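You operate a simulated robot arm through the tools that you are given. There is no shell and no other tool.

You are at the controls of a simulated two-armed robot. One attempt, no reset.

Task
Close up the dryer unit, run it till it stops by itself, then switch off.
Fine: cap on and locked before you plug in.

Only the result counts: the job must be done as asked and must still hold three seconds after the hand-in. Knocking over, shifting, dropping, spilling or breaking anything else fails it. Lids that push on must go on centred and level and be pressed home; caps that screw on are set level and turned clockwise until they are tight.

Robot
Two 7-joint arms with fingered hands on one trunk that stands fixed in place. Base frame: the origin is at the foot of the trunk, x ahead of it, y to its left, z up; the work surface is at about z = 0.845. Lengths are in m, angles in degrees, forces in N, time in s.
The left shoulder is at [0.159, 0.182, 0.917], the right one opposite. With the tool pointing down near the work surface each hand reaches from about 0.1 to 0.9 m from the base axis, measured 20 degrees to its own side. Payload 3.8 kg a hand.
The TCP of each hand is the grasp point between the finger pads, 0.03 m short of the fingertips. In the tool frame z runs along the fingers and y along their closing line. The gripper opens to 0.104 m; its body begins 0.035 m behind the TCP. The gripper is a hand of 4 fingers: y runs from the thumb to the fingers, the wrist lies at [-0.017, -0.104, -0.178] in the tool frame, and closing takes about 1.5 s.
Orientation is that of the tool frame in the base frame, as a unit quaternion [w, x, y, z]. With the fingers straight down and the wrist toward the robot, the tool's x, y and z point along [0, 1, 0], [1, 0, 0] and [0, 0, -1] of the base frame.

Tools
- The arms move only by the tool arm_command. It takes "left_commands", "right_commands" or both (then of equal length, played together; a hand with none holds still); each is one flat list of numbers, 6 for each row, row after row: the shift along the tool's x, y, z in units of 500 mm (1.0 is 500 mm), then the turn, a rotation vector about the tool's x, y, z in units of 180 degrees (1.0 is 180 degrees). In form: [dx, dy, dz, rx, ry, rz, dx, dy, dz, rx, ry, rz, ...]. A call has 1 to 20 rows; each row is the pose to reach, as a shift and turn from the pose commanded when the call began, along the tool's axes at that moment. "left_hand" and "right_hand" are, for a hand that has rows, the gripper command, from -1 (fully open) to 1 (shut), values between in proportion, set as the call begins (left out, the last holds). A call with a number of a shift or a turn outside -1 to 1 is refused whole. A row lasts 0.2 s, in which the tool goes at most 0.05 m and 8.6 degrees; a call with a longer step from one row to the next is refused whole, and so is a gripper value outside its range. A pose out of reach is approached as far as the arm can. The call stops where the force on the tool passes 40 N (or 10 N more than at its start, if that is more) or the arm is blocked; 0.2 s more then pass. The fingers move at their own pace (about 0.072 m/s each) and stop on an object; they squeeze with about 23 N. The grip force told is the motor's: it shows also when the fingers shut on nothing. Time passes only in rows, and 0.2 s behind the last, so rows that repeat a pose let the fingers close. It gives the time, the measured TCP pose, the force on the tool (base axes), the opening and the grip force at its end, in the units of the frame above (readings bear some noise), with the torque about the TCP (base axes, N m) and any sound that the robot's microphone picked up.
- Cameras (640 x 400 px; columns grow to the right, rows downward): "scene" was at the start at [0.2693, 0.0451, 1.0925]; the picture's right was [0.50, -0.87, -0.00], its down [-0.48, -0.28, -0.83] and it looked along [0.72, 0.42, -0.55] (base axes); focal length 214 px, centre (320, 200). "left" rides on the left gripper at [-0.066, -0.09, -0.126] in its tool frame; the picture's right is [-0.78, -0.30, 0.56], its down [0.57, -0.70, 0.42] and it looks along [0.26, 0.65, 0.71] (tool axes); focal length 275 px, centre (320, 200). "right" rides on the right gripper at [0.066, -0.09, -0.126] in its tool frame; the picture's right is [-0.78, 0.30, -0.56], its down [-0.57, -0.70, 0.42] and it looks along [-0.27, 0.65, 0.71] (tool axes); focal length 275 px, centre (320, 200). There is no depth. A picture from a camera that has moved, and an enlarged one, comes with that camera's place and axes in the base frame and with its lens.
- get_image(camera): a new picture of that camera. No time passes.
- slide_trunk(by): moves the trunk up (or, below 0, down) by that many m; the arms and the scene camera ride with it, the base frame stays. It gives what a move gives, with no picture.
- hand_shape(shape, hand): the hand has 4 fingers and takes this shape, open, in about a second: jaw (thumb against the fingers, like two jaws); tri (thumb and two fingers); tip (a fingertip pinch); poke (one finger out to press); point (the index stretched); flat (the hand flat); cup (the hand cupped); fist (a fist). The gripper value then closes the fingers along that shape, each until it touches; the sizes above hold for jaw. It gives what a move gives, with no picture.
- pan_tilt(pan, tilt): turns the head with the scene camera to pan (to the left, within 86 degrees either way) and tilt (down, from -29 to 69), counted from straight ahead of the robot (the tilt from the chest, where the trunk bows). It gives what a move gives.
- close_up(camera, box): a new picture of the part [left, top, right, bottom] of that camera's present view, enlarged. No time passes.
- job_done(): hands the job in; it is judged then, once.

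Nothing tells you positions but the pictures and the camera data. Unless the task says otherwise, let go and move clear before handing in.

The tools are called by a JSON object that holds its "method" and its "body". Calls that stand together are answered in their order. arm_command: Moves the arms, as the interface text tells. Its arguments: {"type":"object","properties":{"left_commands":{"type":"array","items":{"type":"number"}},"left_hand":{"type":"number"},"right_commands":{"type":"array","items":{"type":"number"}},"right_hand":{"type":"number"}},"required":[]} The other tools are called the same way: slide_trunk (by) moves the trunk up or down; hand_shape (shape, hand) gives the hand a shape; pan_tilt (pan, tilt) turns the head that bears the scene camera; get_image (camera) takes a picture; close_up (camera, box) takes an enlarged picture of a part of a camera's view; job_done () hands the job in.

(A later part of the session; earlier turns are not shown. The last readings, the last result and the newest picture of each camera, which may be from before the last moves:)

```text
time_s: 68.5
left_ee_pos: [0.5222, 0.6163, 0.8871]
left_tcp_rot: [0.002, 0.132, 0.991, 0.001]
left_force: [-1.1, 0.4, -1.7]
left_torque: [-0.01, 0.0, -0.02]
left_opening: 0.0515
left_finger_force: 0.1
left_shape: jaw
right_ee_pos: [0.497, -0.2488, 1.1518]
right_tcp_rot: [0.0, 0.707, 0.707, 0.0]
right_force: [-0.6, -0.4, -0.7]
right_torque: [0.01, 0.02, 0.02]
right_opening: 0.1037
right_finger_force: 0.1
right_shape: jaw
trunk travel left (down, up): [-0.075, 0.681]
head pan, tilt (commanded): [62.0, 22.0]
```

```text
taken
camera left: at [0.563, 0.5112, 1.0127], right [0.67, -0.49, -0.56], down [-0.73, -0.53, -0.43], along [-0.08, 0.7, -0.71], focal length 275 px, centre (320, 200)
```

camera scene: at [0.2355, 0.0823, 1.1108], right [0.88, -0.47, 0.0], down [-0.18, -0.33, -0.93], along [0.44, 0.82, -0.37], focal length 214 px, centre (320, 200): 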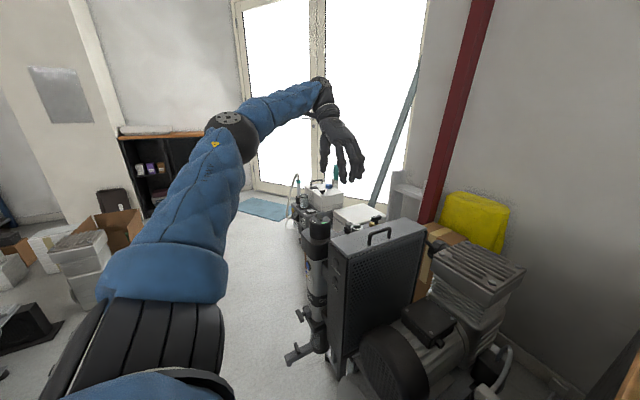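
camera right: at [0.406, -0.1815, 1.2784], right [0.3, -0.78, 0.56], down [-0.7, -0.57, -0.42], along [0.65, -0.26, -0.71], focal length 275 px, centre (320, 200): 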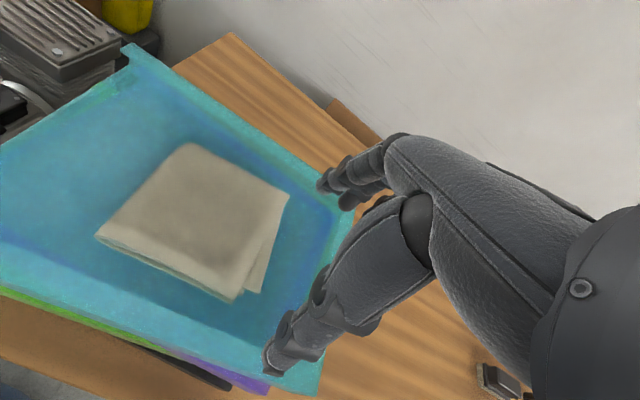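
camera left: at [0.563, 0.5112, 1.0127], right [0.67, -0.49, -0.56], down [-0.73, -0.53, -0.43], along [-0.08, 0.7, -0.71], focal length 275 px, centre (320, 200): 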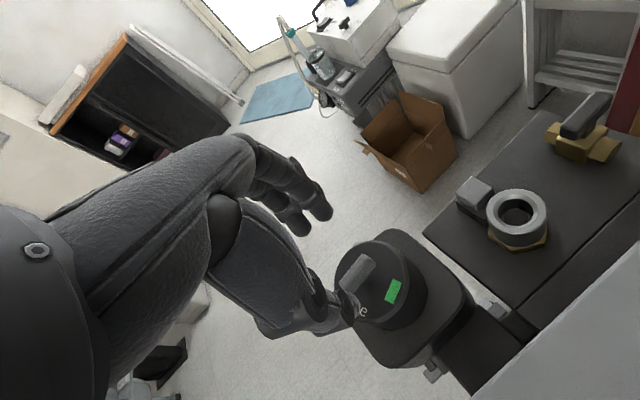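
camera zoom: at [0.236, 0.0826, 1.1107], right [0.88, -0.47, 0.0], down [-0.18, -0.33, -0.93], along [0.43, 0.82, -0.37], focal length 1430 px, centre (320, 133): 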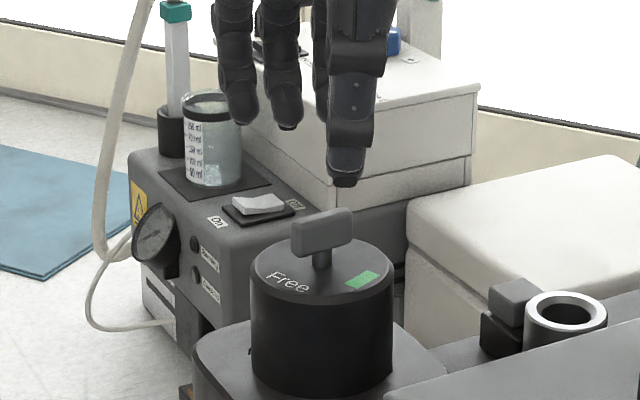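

Yaw +75° reached, still over the cap; the lever stands about 15° clockwise from "Free". I'll descend around the bar and close on it.

{"method": "arm_command", "body": {"left_commands": [0.0034, 0.0012, 0.03, 0, 0, 0, 0.0034, 0.0012, 0.06, 0, 0, 0, 0.0034, 0.0012, 0.09, 0, 0, 0, 0.0034, 0.0012, 0.112, 0, 0, 0], "left_hand": 0.0}}

{"method": "close_up", "body": {"camera": "scene", "box": [290, 195, 350, 240]}}

{"method": "close_up", "body": {"camera": "left", "box": [280, 180, 450, 350]}}

```text
time_s: 69.5
left_ee_pos: [0.5202, 0.6177, 0.8305]
left_tcp_rot: [0.002, 0.132, 0.991, 0.002]
left_force: [-0.3, 0.1, 0.0]
left_torque: [-0.01, -0.03, -0.02]
left_opening: 0.0519
left_finger_force: 0.1
left_shape: jaw
right_ee_pos: [0.4957, -0.2474, 1.1523]
right_tcp_rot: [0.001, 0.708, 0.707, 0.0]
right_force: [-0.4, -0.1, -1.2]
right_torque: [-0.01, -0.06, -0.02]
right_opening: 0.1035
right_finger_force: 0.0
right_shape: jaw
trunk travel left (down, up): [-0.075, 0.681]
head pan, tilt (commanded): [62.0, 22.0]
```

```text
8.89 times, centred on (320, 218) of scene
camera zoom: at [0.236, 0.0827, 1.1107], right [0.88, -0.47, 0.0], down [-0.18, -0.33, -0.93], along [0.44, 0.82, -0.37], focal length 1906 px, centre (320, 44)
```

zoom: 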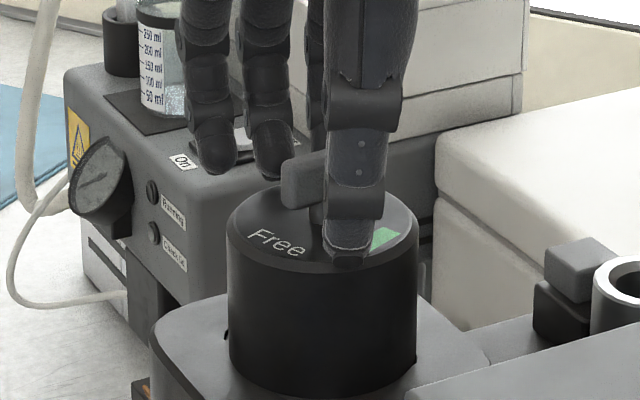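

```text
2.35 times, centred on (365, 265) of left
camera zoom: at [0.5613, 0.5117, 0.9568], right [0.67, -0.49, -0.56], down [-0.73, -0.53, -0.43], along [-0.08, 0.7, -0.71], focal length 648 px, centre (214, 47)
```

zoom: 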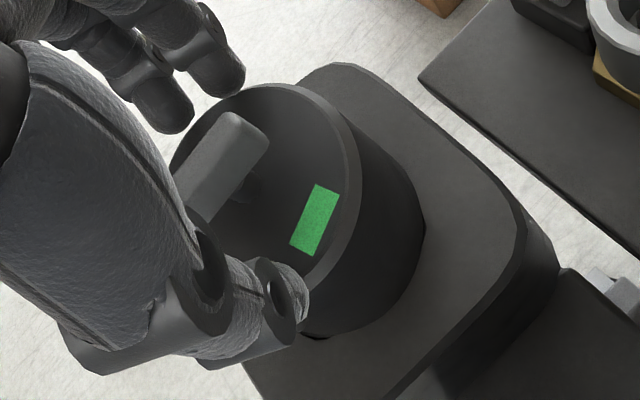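

Positioned well around the bar. I'll close on it.

{"method": "arm_command", "body": {"left_commands": [0, 0, 0, 0, 0, 0, 0, 0, 0, 0, 0, 0, 0, 0, 0, 0, 0, 0, 0, 0, 0, 0, 0, 0, 0, 0, 0, 0, 0, 0, 0, 0, 0, 0, 0, 0], "left_hand": 1.0}}

{"method": "close_up", "body": {"camera": "scene", "box": [290, 195, 350, 240]}}

{"method": "close_up", "body": {"camera": "left", "box": [280, 180, 450, 350]}}

```text
time_s: 70.9
left_ee_pos: [0.5201, 0.6159, 0.8311]
left_tcp_rot: [0.001, 0.132, 0.991, 0.001]
left_force: [-0.7, 0.7, -0.3]
left_torque: [0.05, -0.01, 0.01]
left_opening: 0.0049
left_finger_force: 22.9
left_shape: jaw
right_ee_pos: [0.4963, -0.2472, 1.1514]
right_tcp_rot: [0.0, 0.707, 0.707, 0.0]
right_force: [0.1, 0.4, -0.4]
right_torque: [-0.03, 0.02, 0.0]
right_opening: 0.1037
right_finger_force: 0.1
right_shape: jaw
trunk travel left (down, up): [-0.075, 0.681]
head pan, tilt (commanded): [62.0, 22.0]
```

```text
8.89 times, centred on (320, 218) of scene
camera zoom: at [0.236, 0.0827, 1.1107], right [0.88, -0.47, 0.0], down [-0.18, -0.33, -0.93], along [0.44, 0.82, -0.37], focal length 1906 px, centre (320, 44)
```

zoom: 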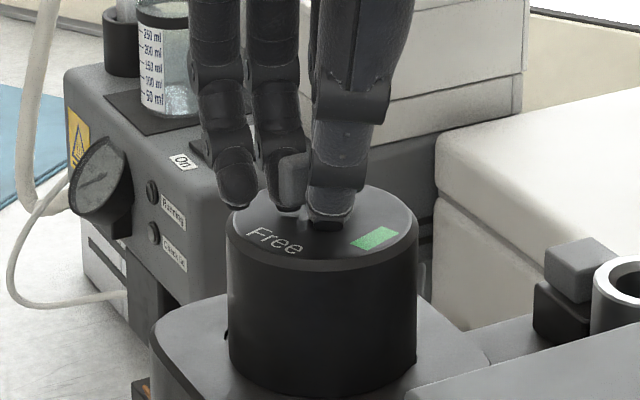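

```text
2.35 times, centred on (365, 265) of left
camera zoom: at [0.5613, 0.5116, 0.9568], right [0.67, -0.49, -0.56], down [-0.74, -0.53, -0.43], along [-0.08, 0.7, -0.71], focal length 648 px, centre (214, 47)
```

zoom: 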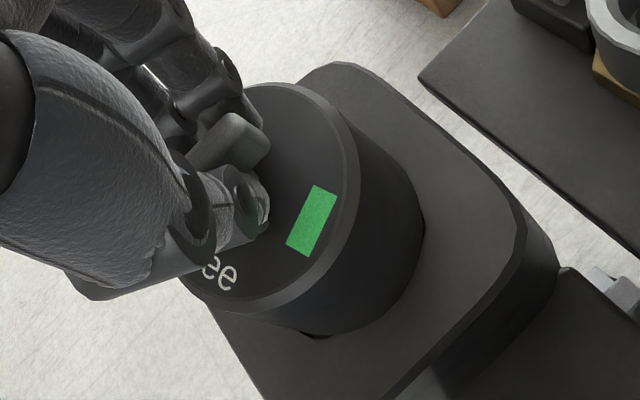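

The bar is gripped and already yielded clockwise while the cap stayed still. I'll turn 36° clockwise and check.

{"method": "arm_command", "body": {"left_commands": [0, 0, 0, 0, 0, 0.04, 0, 0, 0, 0, 0, 0.08, 0, 0, 0, 0, 0, 0.12, 0, 0, 0, 0, 0, 0.16, 0, 0, 0, 0, 0, 0.2], "left_hand": 1.0}}

{"method": "close_up", "body": {"camera": "scene", "box": [290, 195, 350, 240]}}

{"method": "get_image", "body": {"camera": "left"}}

```text
time_s: 72.1
left_ee_pos: [0.52, 0.6173, 0.8294]
left_tcp_rot: [0.001, 0.434, 0.901, 0.001]
left_force: [-0.9, 0.1, -0.3]
left_torque: [0.04, 0.02, 0.03]
left_opening: 0.0054
left_finger_force: 23.2
left_shape: jaw
right_ee_pos: [0.4981, -0.2477, 1.1519]
right_tcp_rot: [0.001, 0.707, 0.707, 0.0]
right_force: [-0.2, 0.6, -0.1]
right_torque: [-0.04, 0.0, -0.01]
right_opening: 0.1036
right_finger_force: 0.0
right_shape: jaw
trunk travel left (down, up): [-0.075, 0.681]
head pan, tilt (commanded): [62.0, 22.0]
```

```text
8.89 times, centred on (320, 218) of scene
camera zoom: at [0.2359, 0.0827, 1.1107], right [0.88, -0.47, 0.0], down [-0.18, -0.33, -0.93], along [0.44, 0.82, -0.37], focal length 1906 px, centre (320, 44)
```

zoom: 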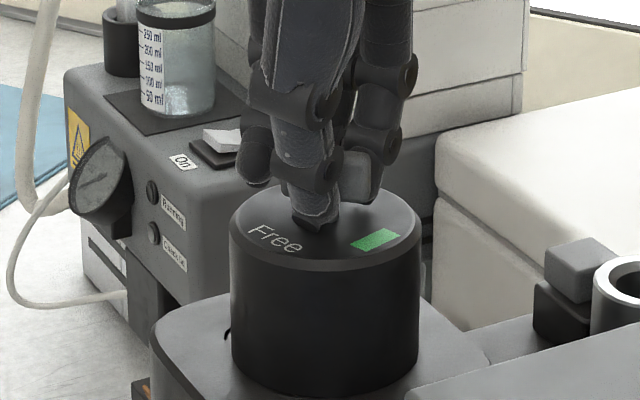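

```text
taken
camera left: at [0.492, 0.5081, 0.9562], right [0.25, -0.79, -0.56], down [-0.9, 0.01, -0.43], along [0.34, 0.61, -0.71], focal length 275 px, centre (320, 200)
```

left: 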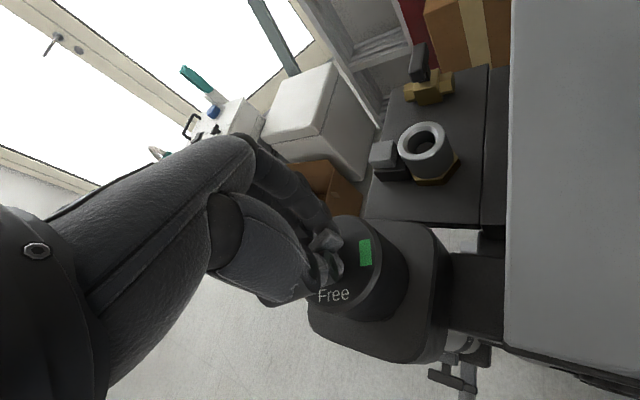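

The lever follows clockwise and the cap stays still. I'll continue the turn toward the green mark.

{"method": "arm_command", "body": {"left_commands": [0, 0, 0, 0, 0, 0.035, 0, 0, 0, 0, 0, 0.07, 0, 0, 0, 0, 0, 0.105], "left_hand": 1.0}}

{"method": "close_up", "body": {"camera": "scene", "box": [290, 195, 350, 240]}}

{"method": "close_up", "body": {"camera": "left", "box": [280, 200, 450, 350]}}

```text
time_s: 72.9
left_ee_pos: [0.5195, 0.6167, 0.8316]
left_tcp_rot: [0.001, 0.575, 0.818, 0.002]
left_force: [0.2, 0.0, 0.6]
left_torque: [0.01, -0.02, 0.0]
left_opening: 0.0053
left_finger_force: 23.2
left_shape: jaw
right_ee_pos: [0.4977, -0.2462, 1.1515]
right_tcp_rot: [0.0, 0.707, 0.707, 0.0]
right_force: [-1.0, 0.3, 0.5]
right_torque: [-0.02, -0.02, 0.02]
right_opening: 0.1038
right_finger_force: 0.1
right_shape: jaw
trunk travel left (down, up): [-0.075, 0.681]
head pan, tilt (commanded): [62.0, 22.0]
```

```text
8.89 times, centred on (320, 218) of scene
camera zoom: at [0.2359, 0.0827, 1.1107], right [0.88, -0.47, 0.0], down [-0.18, -0.33, -0.93], along [0.44, 0.82, -0.37], focal length 1906 px, centre (320, 44)
```

zoom: 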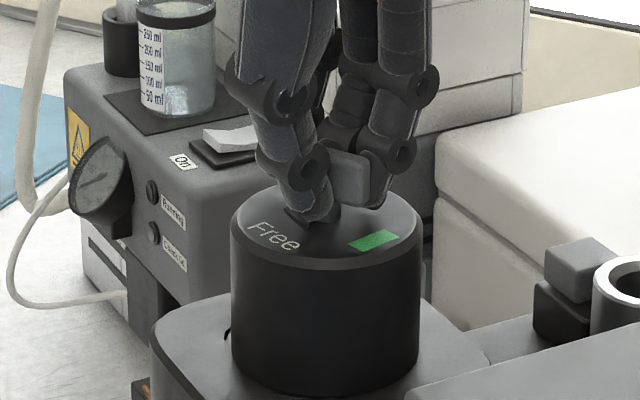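

```text
2.67 times, centred on (365, 275) of left
camera zoom: at [0.4587, 0.5235, 0.9565], right [-0.01, -0.83, -0.56], down [-0.85, 0.3, -0.43], along [0.52, 0.47, -0.71], focal length 734 px, centre (200, 0)
```

zoom: 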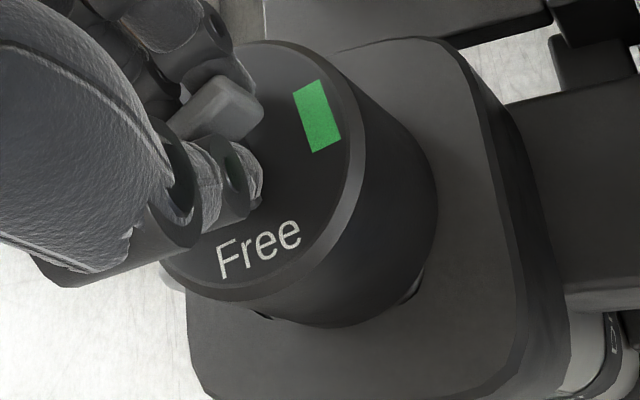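

The lever now points close to the green mark. I'll keep turning clockwise in small steps until it meets its stop.

{"method": "arm_command", "body": {"left_commands": [0, 0, 0, 0, 0, 0.03, 0, 0, 0, 0, 0, 0.06, 0, 0, 0, 0, 0, 0.09], "left_hand": 1.0}}

{"method": "close_up", "body": {"camera": "scene", "box": [290, 195, 350, 240]}}

{"method": "close_up", "body": {"camera": "left", "box": [280, 200, 450, 350]}}

```text
time_s: 73.7
left_ee_pos: [0.5207, 0.6173, 0.832]
left_tcp_rot: [0.001, 0.685, 0.728, 0.003]
left_force: [-0.7, 1.4, 0.6]
left_torque: [0.01, -0.01, 0.05]
left_opening: 0.0052
left_finger_force: 22.9
left_shape: jaw
right_ee_pos: [0.497, -0.248, 1.1512]
right_tcp_rot: [0.0, 0.708, 0.707, 0.0]
right_force: [0.5, -0.7, -0.4]
right_torque: [-0.02, -0.01, -0.02]
right_opening: 0.1039
right_finger_force: 0.0
right_shape: jaw
trunk travel left (down, up): [-0.075, 0.681]
head pan, tilt (commanded): [62.0, 22.0]
```

```text
8.89 times, centred on (320, 218) of scene
camera zoom: at [0.2358, 0.0827, 1.1107], right [0.88, -0.47, 0.0], down [-0.18, -0.33, -0.93], along [0.44, 0.82, -0.37], focal length 1906 px, centre (320, 44)
```

zoom: 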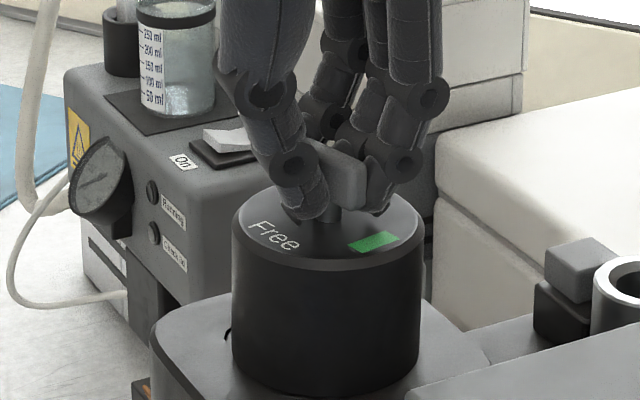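

```text
2.67 times, centred on (365, 275) of left
camera zoom: at [0.4353, 0.5445, 0.9565], right [-0.25, -0.79, -0.56], down [-0.73, 0.53, -0.43], along [0.63, 0.31, -0.71], focal length 734 px, centre (200, 0)
```

zoom: 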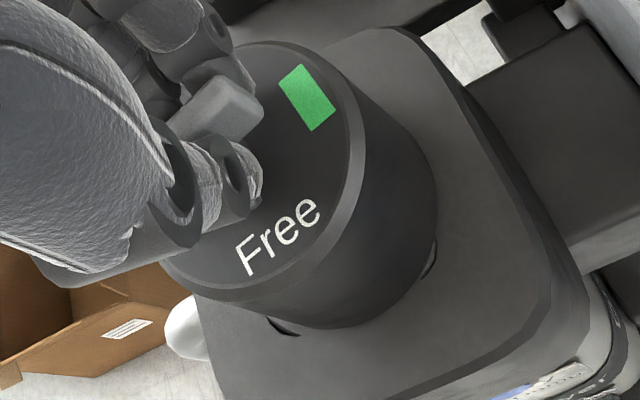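

{"method": "arm_command", "body": {"left_commands": [0, 0, 0, 0, 0, 0.025, 0, 0, 0, 0, 0, 0.05, 0, 0, 0, 0, 0, 0.075], "left_hand": 1.0}}

{"method": "close_up", "body": {"camera": "scene", "box": [290, 195, 350, 240]}}

{"method": "close_up", "body": {"camera": "left", "box": [280, 200, 450, 350]}}

```text
time_s: 74.5
left_ee_pos: [0.5202, 0.6168, 0.8308]
left_tcp_rot: [0.002, 0.766, 0.643, 0.002]
left_force: [-0.4, 0.4, -0.6]
left_torque: [0.04, -0.06, 0.01]
left_opening: 0.0053
left_finger_force: 22.4
left_shape: jaw
right_ee_pos: [0.4973, -0.2475, 1.1516]
right_tcp_rot: [0.0, 0.707, 0.707, 0.001]
right_force: [0.0, 0.1, -0.2]
right_torque: [0.03, -0.01, 0.02]
right_opening: 0.1036
right_finger_force: 0.1
right_shape: jaw
trunk travel left (down, up): [-0.075, 0.681]
head pan, tilt (commanded): [62.0, 22.0]
```

```text
8.89 times, centred on (320, 218) of scene
camera zoom: at [0.2359, 0.0827, 1.1107], right [0.88, -0.47, 0.0], down [-0.18, -0.33, -0.93], along [0.44, 0.82, -0.37], focal length 1906 px, centre (320, 44)
```

zoom: 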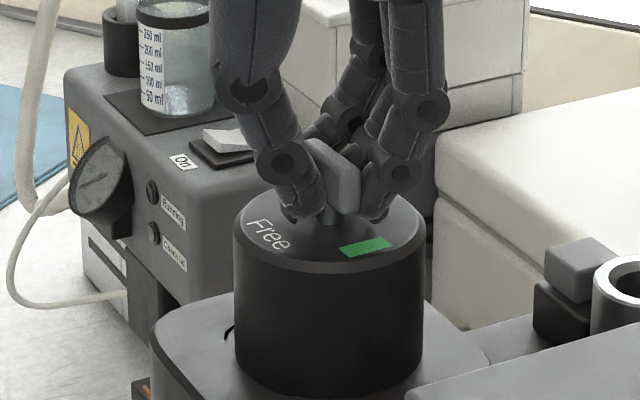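

```text
2.67 times, centred on (365, 275) of left
camera zoom: at [0.4211, 0.5665, 0.9561], right [-0.42, -0.71, -0.56], down [-0.59, 0.69, -0.43], along [0.69, 0.15, -0.71], focal length 734 px, centre (200, 0)
```

zoom: 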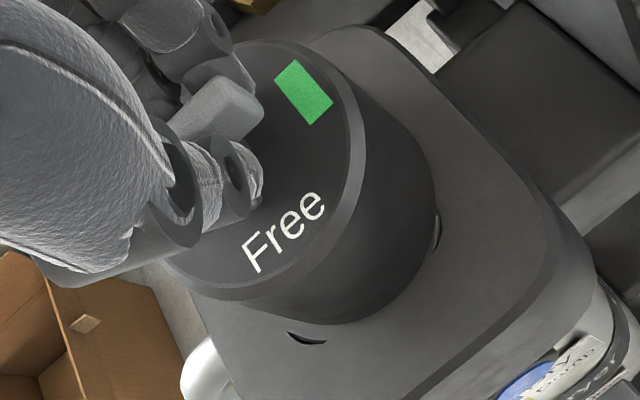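

The last turn rotated the cap together with the lever, so the lever has reached its clockwise stop, at the green mark. I'll open, rise and check.

{"method": "arm_command", "body": {"left_commands": [0, 0, 0, 0, 0, 0, 0, 0, 0, 0, 0, 0, 0, 0, 0, 0, 0, 0, 0, 0, -0.04, 0, 0, 0, 0, 0, -0.08, 0, 0, 0, 0, 0, -0.14, 0, 0, 0, 0, 0, -0.2, 0, 0, 0], "left_hand": 0.0}}

{"method": "close_up", "body": {"camera": "scene", "box": [290, 195, 350, 240]}}

{"method": "get_image", "body": {"camera": "left"}}

```text
time_s: 76.1
left_ee_pos: [0.5195, 0.619, 0.9293]
left_tcp_rot: [0.001, 0.764, 0.645, 0.0]
left_force: [0.1, -0.5, -0.7]
left_torque: [0.01, 0.0, 0.04]
left_opening: 0.0518
left_finger_force: 0.1
left_shape: jaw
right_ee_pos: [0.4992, -0.2467, 1.1499]
right_tcp_rot: [-0.001, 0.707, 0.707, 0.0]
right_force: [0.5, -0.5, -0.9]
right_torque: [-0.02, 0.03, -0.01]
right_opening: 0.1033
right_finger_force: 0.0
right_shape: jaw
trunk travel left (down, up): [-0.075, 0.681]
head pan, tilt (commanded): [62.0, 22.0]
```

```text
8.89 times, centred on (320, 218) of scene
camera zoom: at [0.2372, 0.0832, 1.1102], right [0.88, -0.47, 0.0], down [-0.18, -0.33, -0.93], along [0.43, 0.82, -0.38], focal length 1906 px, centre (320, 44)
```

zoom: 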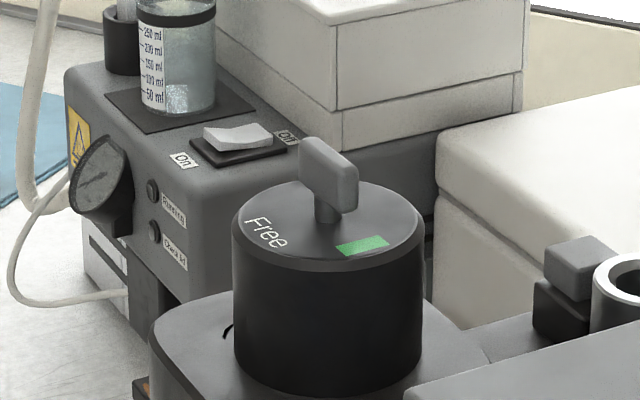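

```text
taken
camera left: at [0.4215, 0.5673, 1.056], right [-0.42, -0.71, -0.56], down [-0.59, 0.68, -0.43], along [0.69, 0.15, -0.71], focal length 275 px, centre (320, 200)
```

left: 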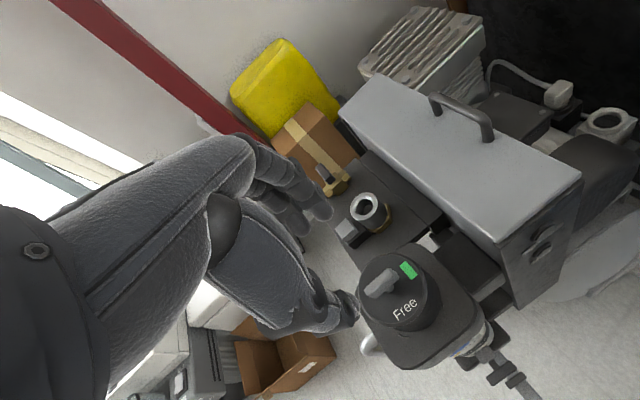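

The lever now points at the green mark and the cap sits level: closed and locked. Next is the plug; I'll look closely at it and the sockets.

{"method": "close_up", "body": {"camera": "left", "box": [470, 50, 640, 160]}}

{"method": "close_up", "body": {"camera": "left", "box": [350, 240, 450, 340]}}

{"method": "pan_tilt", "body": {"pan": 25, "tilt": 50}}

{"method": "get_image", "body": {"camera": "scene"}}

```text
3.64 times, centred on (555, 105) of left
camera zoom: at [0.4215, 0.5673, 1.056], right [-0.42, -0.71, -0.56], down [-0.59, 0.68, -0.43], along [0.69, 0.15, -0.71], focal length 1001 px, centre (-534, 546)
```

zoom: 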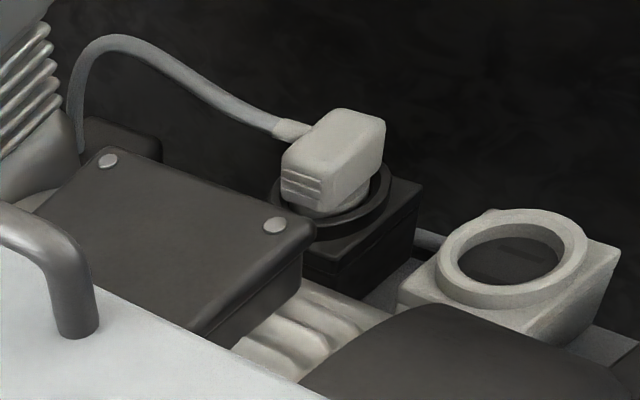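

```text
4.00 times, centred on (400, 290) of left
camera zoom: at [0.4215, 0.5673, 1.056], right [-0.42, -0.71, -0.56], down [-0.59, 0.68, -0.43], along [0.69, 0.15, -0.71], focal length 1101 px, centre (0, -160)
```

zoom: 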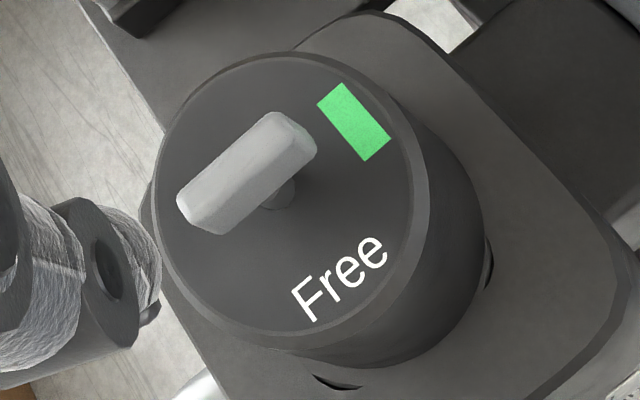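

```text
time_s: 77.1
left_ee_pos: [0.52, 0.6168, 0.9319]
left_tcp_rot: [0.001, 0.765, 0.644, 0.003]
left_force: [-0.8, 0.5, 0.8]
left_torque: [-0.05, 0.0, -0.01]
left_opening: 0.0518
left_finger_force: 0.0
left_shape: jaw
right_ee_pos: [0.4958, -0.2469, 1.1527]
right_tcp_rot: [0.001, 0.707, 0.707, 0.0]
right_force: [0.2, 0.1, -0.2]
right_torque: [0.02, 0.0, 0.02]
right_opening: 0.1038
right_finger_force: 0.0
right_shape: jaw
trunk travel left (down, up): [-0.075, 0.681]
head pan, tilt (commanded): [25.0, 50.0]
```

```text
taken
camera scene: at [0.2621, 0.0333, 1.0684], right [0.42, -0.91, 0.0], down [-0.69, -0.32, -0.64], along [0.58, 0.27, -0.77], focal length 214 px, centre (320, 200)
```

scene: 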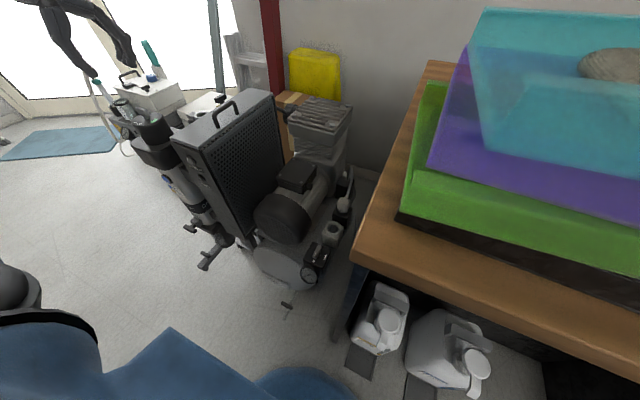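

The lock is confirmed from above: the lever points squarely at green. I'll move the left hand over the cooler to a spot above the motor, to view the plug and sockets from close by.

{"method": "arm_command", "body": {"left_commands": [0, 0, -0.05, 0, 0, -0.02, 0, 0, -0.1, 0, 0, -0.04, -0.0672, 0.0471, -0.1, 0, 0, -0.0544, -0.1345, 0.0943, -0.1, 0, 0, -0.0544, -0.2017, 0.1414, -0.1, 0, 0, -0.0544, -0.2689, 0.1885, -0.1, 0, 0, -0.0544, -0.3361, 0.2356, -0.1, 0, 0, -0.0544, -0.4034, 0.2828, -0.1, 0, 0, -0.0544, -0.4706, 0.3299, -0.1, 0, 0, -0.0544, -0.5378, 0.377, -0.1, 0, 0, -0.0544, -0.5378, 0.377, -0.02, 0, 0, -0.0544, -0.5378, 0.377, 0.06, 0, 0, -0.0544, -0.5378, 0.377, 0.14, 0, 0, -0.0544, -0.5378, 0.377, 0.22, 0, 0, -0.0544, -0.5378, 0.377, 0.3, 0, 0, -0.0544], "left_hand": 0.0}}

{"method": "get_image", "body": {"camera": "left"}}

{"method": "get_image", "body": {"camera": "scene"}}

```text
time_s: 80.3
left_ee_pos: [0.661, 0.3204, 0.7818]
left_tcp_rot: [0.001, 0.707, 0.707, 0.002]
left_force: [0.5, -0.4, 0.3]
left_torque: [-0.05, 0.02, -0.02]
left_opening: 0.0516
left_finger_force: 0.2
left_shape: jaw
right_ee_pos: [0.4981, -0.2486, 1.151]
right_tcp_rot: [-0.001, 0.707, 0.707, 0.0]
right_force: [-0.1, -0.1, 1.2]
right_torque: [-0.01, -0.02, 0.0]
right_opening: 0.1036
right_finger_force: 0.1
right_shape: jaw
trunk travel left (down, up): [-0.075, 0.681]
head pan, tilt (commanded): [25.0, 50.0]
```

```text
taken
camera left: at [0.5716, 0.2533, 0.9066], right [-0.29, -0.77, -0.56], down [-0.7, 0.57, -0.43], along [0.65, 0.27, -0.71], focal length 275 px, centre (320, 200)
```

left: 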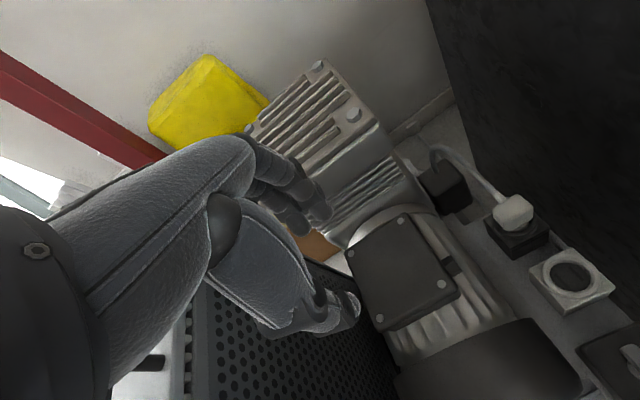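

```text
taken
camera scene: at [0.2624, 0.0332, 1.0683], right [0.42, -0.91, 0.0], down [-0.69, -0.32, -0.64], along [0.58, 0.27, -0.77], focal length 214 px, centre (320, 200)
```

scene: 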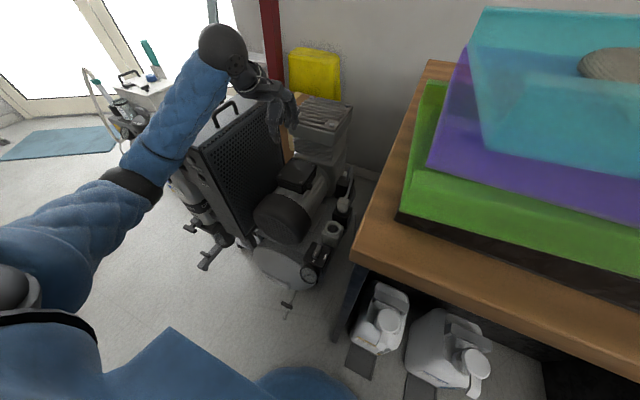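

{"method": "close_up", "body": {"camera": "left", "box": [470, 170, 570, 270]}}

{"method": "close_up", "body": {"camera": "left", "box": [520, 230, 620, 330]}}

{"method": "close_up", "body": {"camera": "scene", "box": [315, 165, 365, 215]}}

{"method": "close_up", "body": {"camera": "scene", "box": [305, 205, 355, 255]}}

```text
4.00 times, centred on (520, 220) of left
camera zoom: at [0.5716, 0.2533, 0.9066], right [-0.29, -0.77, -0.56], down [-0.7, 0.57, -0.43], along [0.65, 0.27, -0.71], focal length 1101 px, centre (-480, 120)
```

zoom: 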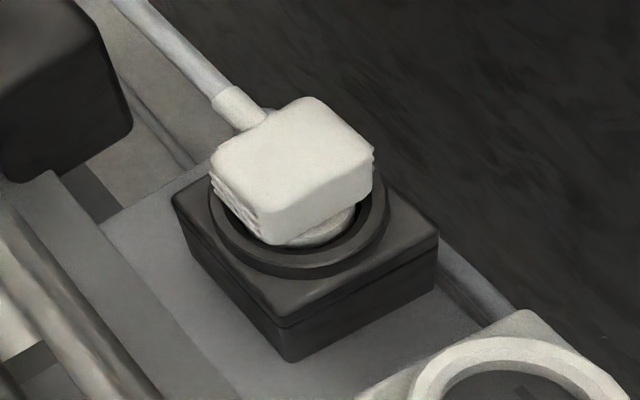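

```text
4.00 times, centred on (570, 280) of left
camera zoom: at [0.5716, 0.2533, 0.9066], right [-0.29, -0.77, -0.56], down [-0.7, 0.57, -0.43], along [0.65, 0.27, -0.71], focal length 1101 px, centre (-680, -120)
```

zoom: 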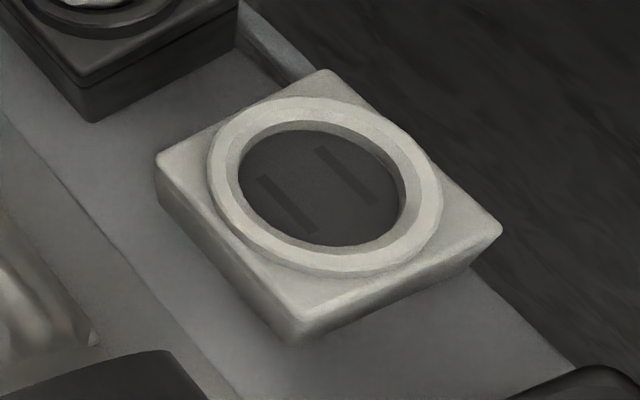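

```text
8.00 times, centred on (340, 190) of scene
camera zoom: at [0.2624, 0.0332, 1.0683], right [0.42, -0.91, 0.0], down [-0.69, -0.32, -0.64], along [0.58, 0.27, -0.77], focal length 1716 px, centre (160, 280)
```

zoom: 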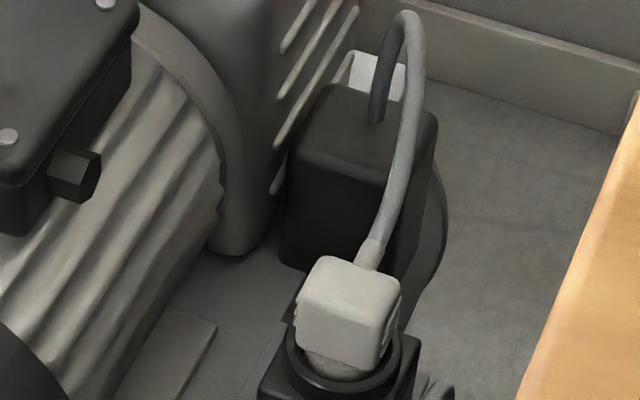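

```text
8.00 times, centred on (330, 230) of scene
camera zoom: at [0.2624, 0.0332, 1.0683], right [0.42, -0.91, 0.0], down [-0.69, -0.32, -0.64], along [0.58, 0.27, -0.77], focal length 1716 px, centre (240, -40)
```

zoom: 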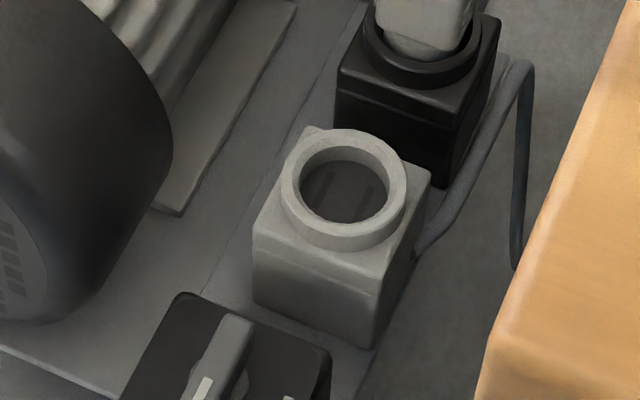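

Two views agree: the plug body is centred at about [0.724, 0.158] (28 mm along x, 33 mm along y, ribbed on the ±y faces, cable at +x), its top at z about 0.504, and the grey socket's rim is at about [0.633, 0.158, 0.460]. I'll bring the left hand above the plug with yaw -90° so the fingers close on the ribbed sides.

{"method": "arm_command", "body": {"left_commands": [-0.02, 0.01, -0.04, 0, 0, 0.0455, -0.05, 0.02, -0.04, 0, 0, 0.091, -0.08, 0.03, -0.04, 0, 0, 0.1365, -0.11, 0.045, -0.04, 0, 0, 0.182, -0.14, 0.06, -0.04, 0, 0, 0.2275, -0.17, 0.075, -0.04, 0, 0, 0.273, -0.2, 0.09, -0.04, 0, 0, 0.3185, -0.23, 0.1, -0.04, 0, 0, 0.364, -0.26, 0.11, -0.04, 0, 0, 0.4095, -0.295, 0.12, -0.04, 0, 0, 0.455, -0.3248, 0.124, -0.04, 0, 0, 0.5], "left_hand": -0.15}}

{"method": "get_image", "body": {"camera": "scene"}}

{"method": "get_image", "body": {"camera": "left"}}

```text
time_s: 82.7
left_ee_pos: [0.7218, 0.1578, 0.8016]
left_tcp_rot: [0.0, 1.0, -0.002, 0.001]
left_force: [-0.2, 0.2, -0.5]
left_torque: [0.03, 0.0, -0.01]
left_opening: 0.0595
left_finger_force: 0.0
left_shape: jaw
right_ee_pos: [0.4976, -0.2482, 1.152]
right_tcp_rot: [0.0, 0.707, 0.707, 0.001]
right_force: [0.2, -0.2, 0.3]
right_torque: [-0.02, 0.01, 0.0]
right_opening: 0.1036
right_finger_force: 0.1
right_shape: jaw
trunk travel left (down, up): [-0.075, 0.681]
head pan, tilt (commanded): [25.0, 50.0]
```

```text
taken
camera scene: at [0.2622, 0.033, 1.0684], right [0.42, -0.91, 0.0], down [-0.69, -0.32, -0.64], along [0.58, 0.27, -0.77], focal length 214 px, centre (320, 200)
```

scene: 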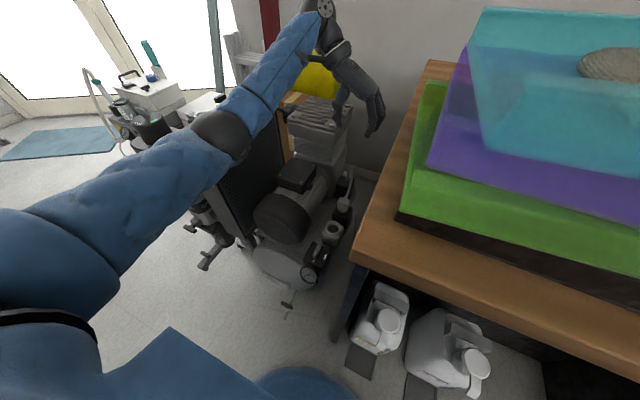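

```text
taken
camera left: at [0.6571, 0.2459, 0.9267], right [-0.77, 0.3, -0.56], down [0.58, 0.7, -0.42], along [0.27, -0.65, -0.71], focal length 275 px, centre (320, 200)
```

left: 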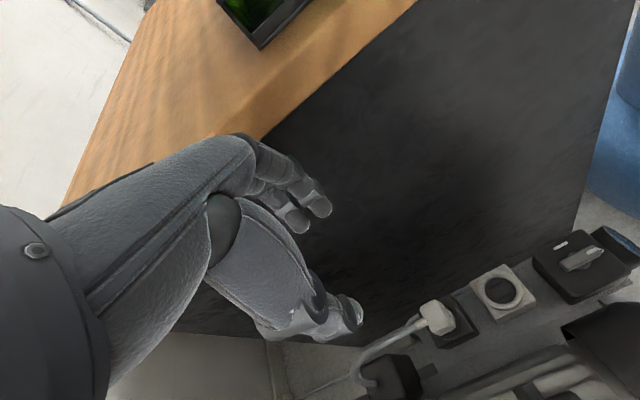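

The hand is over the plug at yaw -90° and the camera sees plug, sockets and switch in a row. I'll zoom in to refine the positions.

{"method": "close_up", "body": {"camera": "left", "box": [400, 260, 560, 360]}}

{"method": "close_up", "body": {"camera": "left", "box": [500, 210, 640, 310]}}

{"method": "close_up", "body": {"camera": "scene", "box": [290, 70, 400, 230]}}

```text
4.00 times, centred on (480, 310) of left
camera zoom: at [0.6571, 0.2459, 0.9267], right [-0.77, 0.3, -0.56], down [0.58, 0.7, -0.42], along [0.27, -0.65, -0.71], focal length 1101 px, centre (-320, -240)
```

zoom: 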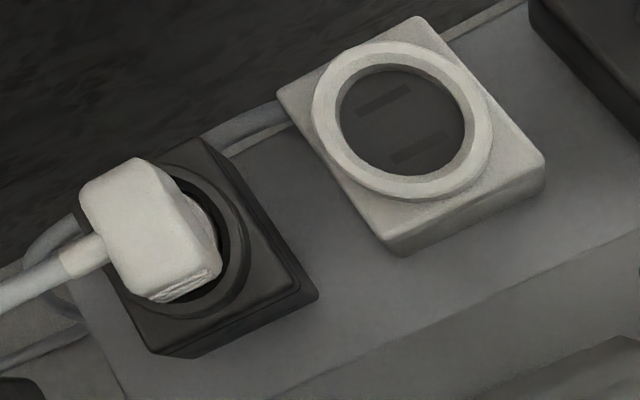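

```text
4.00 times, centred on (570, 260) of left
camera zoom: at [0.6571, 0.2459, 0.9267], right [-0.77, 0.3, -0.56], down [0.58, 0.7, -0.42], along [0.27, -0.65, -0.71], focal length 1101 px, centre (-680, -40)
```

zoom: 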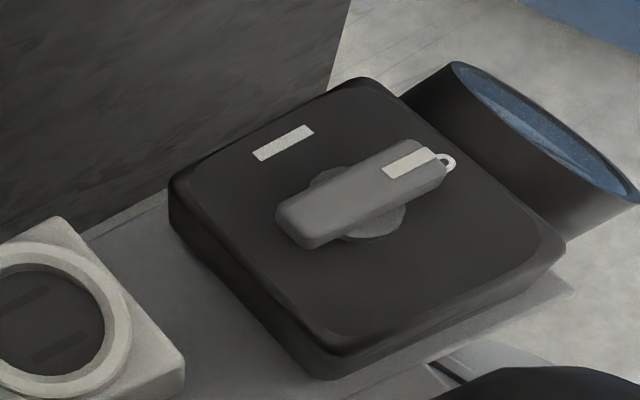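

```text
2.50 times, centred on (345, 150) of scene
camera zoom: at [0.2622, 0.033, 1.0684], right [0.42, -0.91, 0.0], down [-0.69, -0.32, -0.64], along [0.58, 0.27, -0.77], focal length 536 px, centre (258, 325)
```

zoom: 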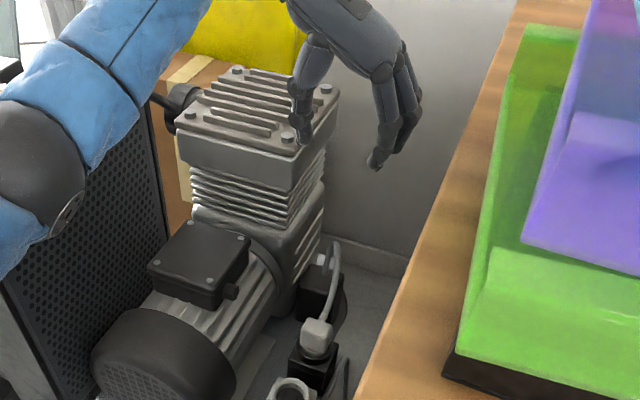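

Plug centre refines to [0.724, 0.159] and the socket to [0.634, 0.159], so the transfer is 90 mm straight along -x. I'll descend to z 0.60 first and check clearances.

{"method": "arm_command", "body": {"left_commands": [0.0044, -0.0014, 0.06, 0, 0, 0, 0.0044, -0.0014, 0.12, 0, 0, 0, 0.0044, -0.0014, 0.18, 0, 0, 0, 0.0044, -0.0014, 0.24, 0, 0, 0, 0.0044, -0.0014, 0.3, 0, 0, 0, 0.0044, -0.0014, 0.36, 0, 0, 0, 0.0044, -0.0014, 0.4, 0, 0, 0], "left_hand": -0.15}}

{"method": "close_up", "body": {"camera": "scene", "box": [290, 90, 400, 250]}}

{"method": "get_image", "body": {"camera": "left"}}

```text
time_s: 84.3
left_ee_pos: [0.7271, 0.158, 0.6013]
left_tcp_rot: [0.0, 1.0, -0.001, 0.002]
left_force: [-0.1, -0.2, -0.1]
left_torque: [0.03, -0.01, 0.02]
left_opening: 0.0593
left_finger_force: 0.0
left_shape: jaw
right_ee_pos: [0.4971, -0.2483, 1.1512]
right_tcp_rot: [0.0, 0.707, 0.707, 0.0]
right_force: [0.1, 0.5, -0.3]
right_torque: [0.01, 0.02, -0.02]
right_opening: 0.1038
right_finger_force: 0.0
right_shape: jaw
trunk travel left (down, up): [-0.075, 0.681]
head pan, tilt (commanded): [25.0, 50.0]
```

```text
2.50 times, centred on (345, 170) of scene
camera zoom: at [0.2623, 0.0332, 1.0683], right [0.42, -0.91, 0.0], down [-0.69, -0.32, -0.64], along [0.58, 0.27, -0.77], focal length 536 px, centre (258, 275)
```

zoom: 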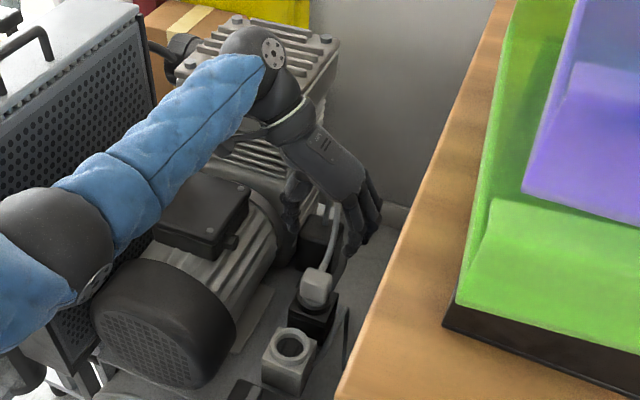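

```text
taken
camera left: at [0.6605, 0.2475, 0.7263], right [-0.77, 0.3, -0.56], down [0.58, 0.7, -0.42], along [0.27, -0.65, -0.71], focal length 275 px, centre (320, 200)
```

left: 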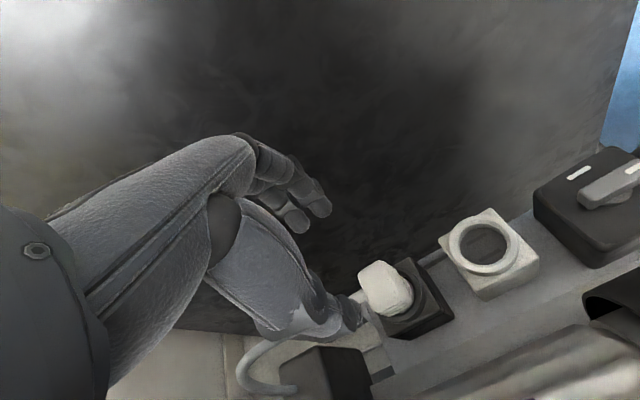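

Clearances look fine and the arm straightens as it goes down. I'll descend to just above the plug and check the alignment.

{"method": "arm_command", "body": {"left_commands": [-0.004, 0, 0.03, 0, 0, 0, -0.004, 0, 0.06, 0, 0, 0, -0.004, 0, 0.09, 0, 0, 0, -0.004, 0, 0.112, 0, 0, 0], "left_hand": -0.15}}

{"method": "close_up", "body": {"camera": "scene", "box": [310, 140, 380, 240]}}

{"method": "close_up", "body": {"camera": "left", "box": [260, 160, 460, 360]}}

{"method": "get_image", "body": {"camera": "scene"}}

```text
time_s: 85.3
left_ee_pos: [0.723, 0.1581, 0.544]
left_tcp_rot: [-0.001, 1.0, -0.001, 0.002]
left_force: [-1.0, -0.1, 0.4]
left_torque: [0.0, 0.01, -0.04]
left_opening: 0.0597
left_finger_force: 0.1
left_shape: jaw
right_ee_pos: [0.496, -0.2471, 1.1514]
right_tcp_rot: [0.0, 0.707, 0.707, 0.0]
right_force: [0.4, 0.6, -0.5]
right_torque: [-0.03, -0.04, 0.03]
right_opening: 0.1037
right_finger_force: 0.0
right_shape: jaw
trunk travel left (down, up): [-0.075, 0.681]
head pan, tilt (commanded): [25.0, 50.0]
```

```text
4.00 times, centred on (345, 190) of scene
camera zoom: at [0.2622, 0.0331, 1.0683], right [0.42, -0.91, 0.0], down [-0.69, -0.32, -0.64], along [0.58, 0.27, -0.77], focal length 858 px, centre (220, 240)
```

zoom: 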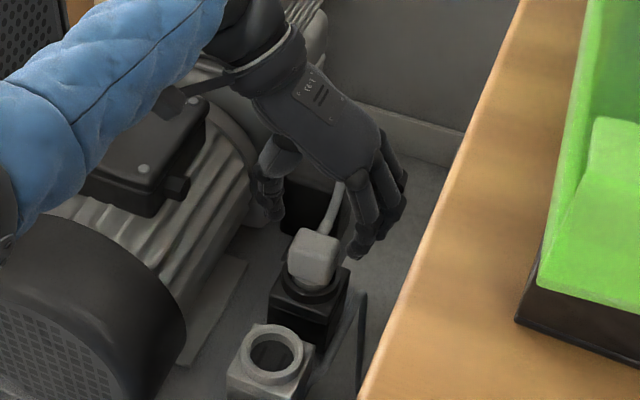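

```text
2.00 times, centred on (360, 260) of left
camera zoom: at [0.6585, 0.2473, 0.6702], right [-0.77, 0.3, -0.56], down [0.58, 0.7, -0.42], along [0.27, -0.65, -0.71], focal length 551 px, centre (240, 80)
```

zoom: 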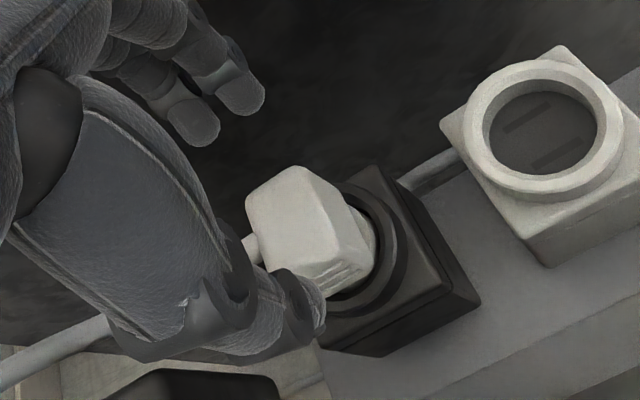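

```text
taken
camera scene: at [0.2622, 0.0331, 1.0683], right [0.42, -0.91, 0.0], down [-0.69, -0.32, -0.64], along [0.58, 0.27, -0.77], focal length 214 px, centre (320, 200)
```

scene: 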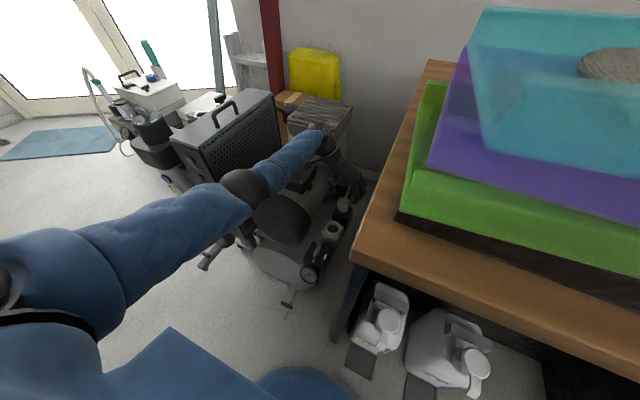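

The thumb and fingers are on both ribbed sides of the plug. I'll descend the last 34 mm and close.

{"method": "arm_command", "body": {"left_commands": [0, 0, 0.025, 0, 0, 0, 0, 0, 0.05, 0, 0, 0, 0, 0, 0.07, 0, 0, 0], "left_hand": -0.15}}

{"method": "close_up", "body": {"camera": "scene", "box": [310, 150, 380, 230]}}

{"method": "close_up", "body": {"camera": "left", "box": [260, 160, 460, 360]}}

```text
time_s: 86.1
left_ee_pos: [0.7222, 0.1588, 0.5107]
left_tcp_rot: [-0.001, 1.0, -0.001, 0.002]
left_force: [0.3, 0.2, 0.4]
left_torque: [0.01, 0.03, 0.0]
left_opening: 0.0595
left_finger_force: 0.1
left_shape: jaw
right_ee_pos: [0.4967, -0.2478, 1.1508]
right_tcp_rot: [-0.001, 0.707, 0.707, 0.0]
right_force: [-0.4, -0.5, 0.9]
right_torque: [0.01, 0.02, 0.0]
right_opening: 0.1037
right_finger_force: 0.0
right_shape: jaw
trunk travel left (down, up): [-0.075, 0.681]
head pan, tilt (commanded): [25.0, 50.0]
```

```text
5.00 times, centred on (345, 190) of scene
camera zoom: at [0.2622, 0.0331, 1.0683], right [0.42, -0.91, 0.0], down [-0.69, -0.32, -0.64], along [0.58, 0.27, -0.77], focal length 1072 px, centre (195, 250)
```

zoom: 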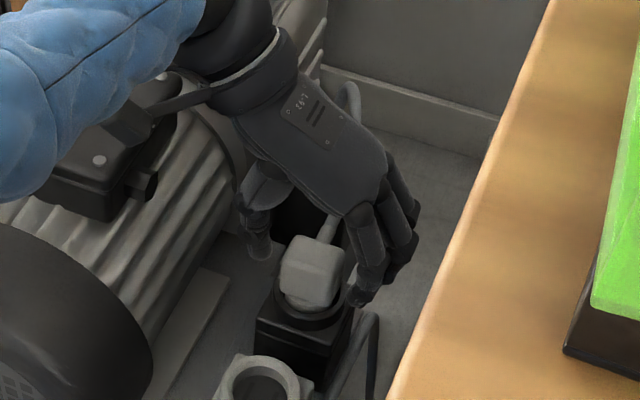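

```text
2.00 times, centred on (360, 260) of left
camera zoom: at [0.6569, 0.2472, 0.6361], right [-0.77, 0.3, -0.56], down [0.57, 0.7, -0.42], along [0.27, -0.65, -0.71], focal length 551 px, centre (240, 80)
```

zoom: 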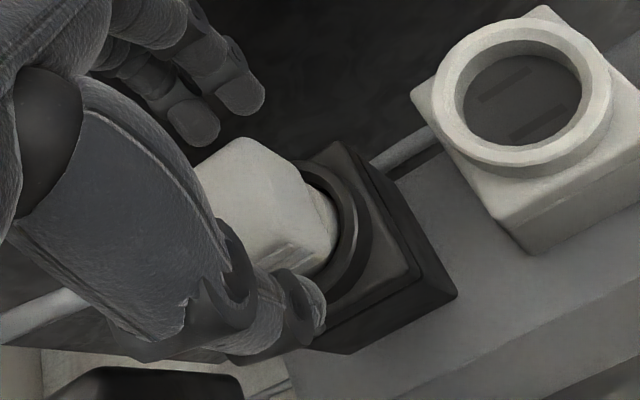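

The plug stands between thumb and fingers. I'll close on it.

{"method": "arm_command", "body": {"left_commands": [0, 0, 0, 0, 0, 0, 0, 0, 0, 0, 0, 0, 0, 0, 0, 0, 0, 0, 0, 0, 0, 0, 0, 0, 0, 0, 0, 0, 0, 0, 0, 0, 0, 0, 0, 0], "left_hand": 1.0}}

{"method": "close_up", "body": {"camera": "scene", "box": [310, 150, 380, 230]}}

{"method": "close_up", "body": {"camera": "left", "box": [260, 160, 460, 360]}}

```text
time_s: 87.5
left_ee_pos: [0.7209, 0.1584, 0.5108]
left_tcp_rot: [-0.001, 1.0, 0.0, 0.002]
left_force: [-0.5, -0.2, 0.0]
left_torque: [-0.03, 0.0, 0.02]
left_opening: 0.0358
left_finger_force: 22.8
left_shape: jaw
right_ee_pos: [0.4962, -0.2472, 1.1522]
right_tcp_rot: [0.001, 0.706, 0.708, 0.0]
right_force: [-0.5, 0.5, 0.2]
right_torque: [-0.03, 0.01, 0.02]
right_opening: 0.1037
right_finger_force: 0.0
right_shape: jaw
trunk travel left (down, up): [-0.075, 0.681]
head pan, tilt (commanded): [25.0, 50.0]
```

```text
5.00 times, centred on (345, 190) of scene
camera zoom: at [0.2622, 0.0331, 1.0683], right [0.42, -0.91, 0.0], down [-0.69, -0.32, -0.64], along [0.58, 0.27, -0.77], focal length 1072 px, centre (195, 250)
```

zoom: 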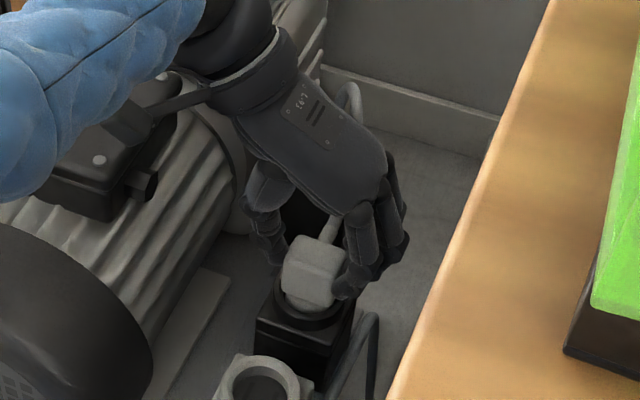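

```text
2.00 times, centred on (360, 260) of left
camera zoom: at [0.6569, 0.2472, 0.6362], right [-0.77, 0.3, -0.56], down [0.57, 0.7, -0.42], along [0.27, -0.65, -0.71], focal length 551 px, centre (240, 80)
```

zoom: 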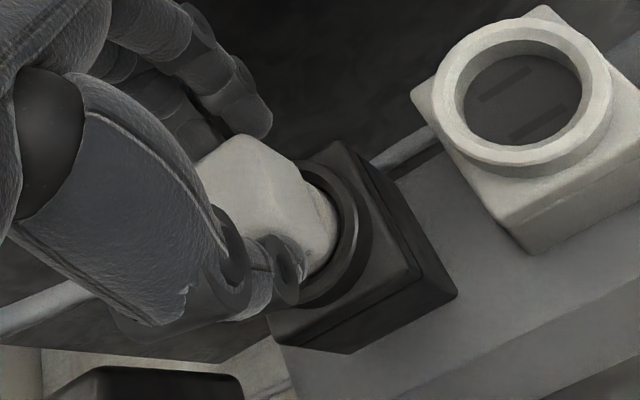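

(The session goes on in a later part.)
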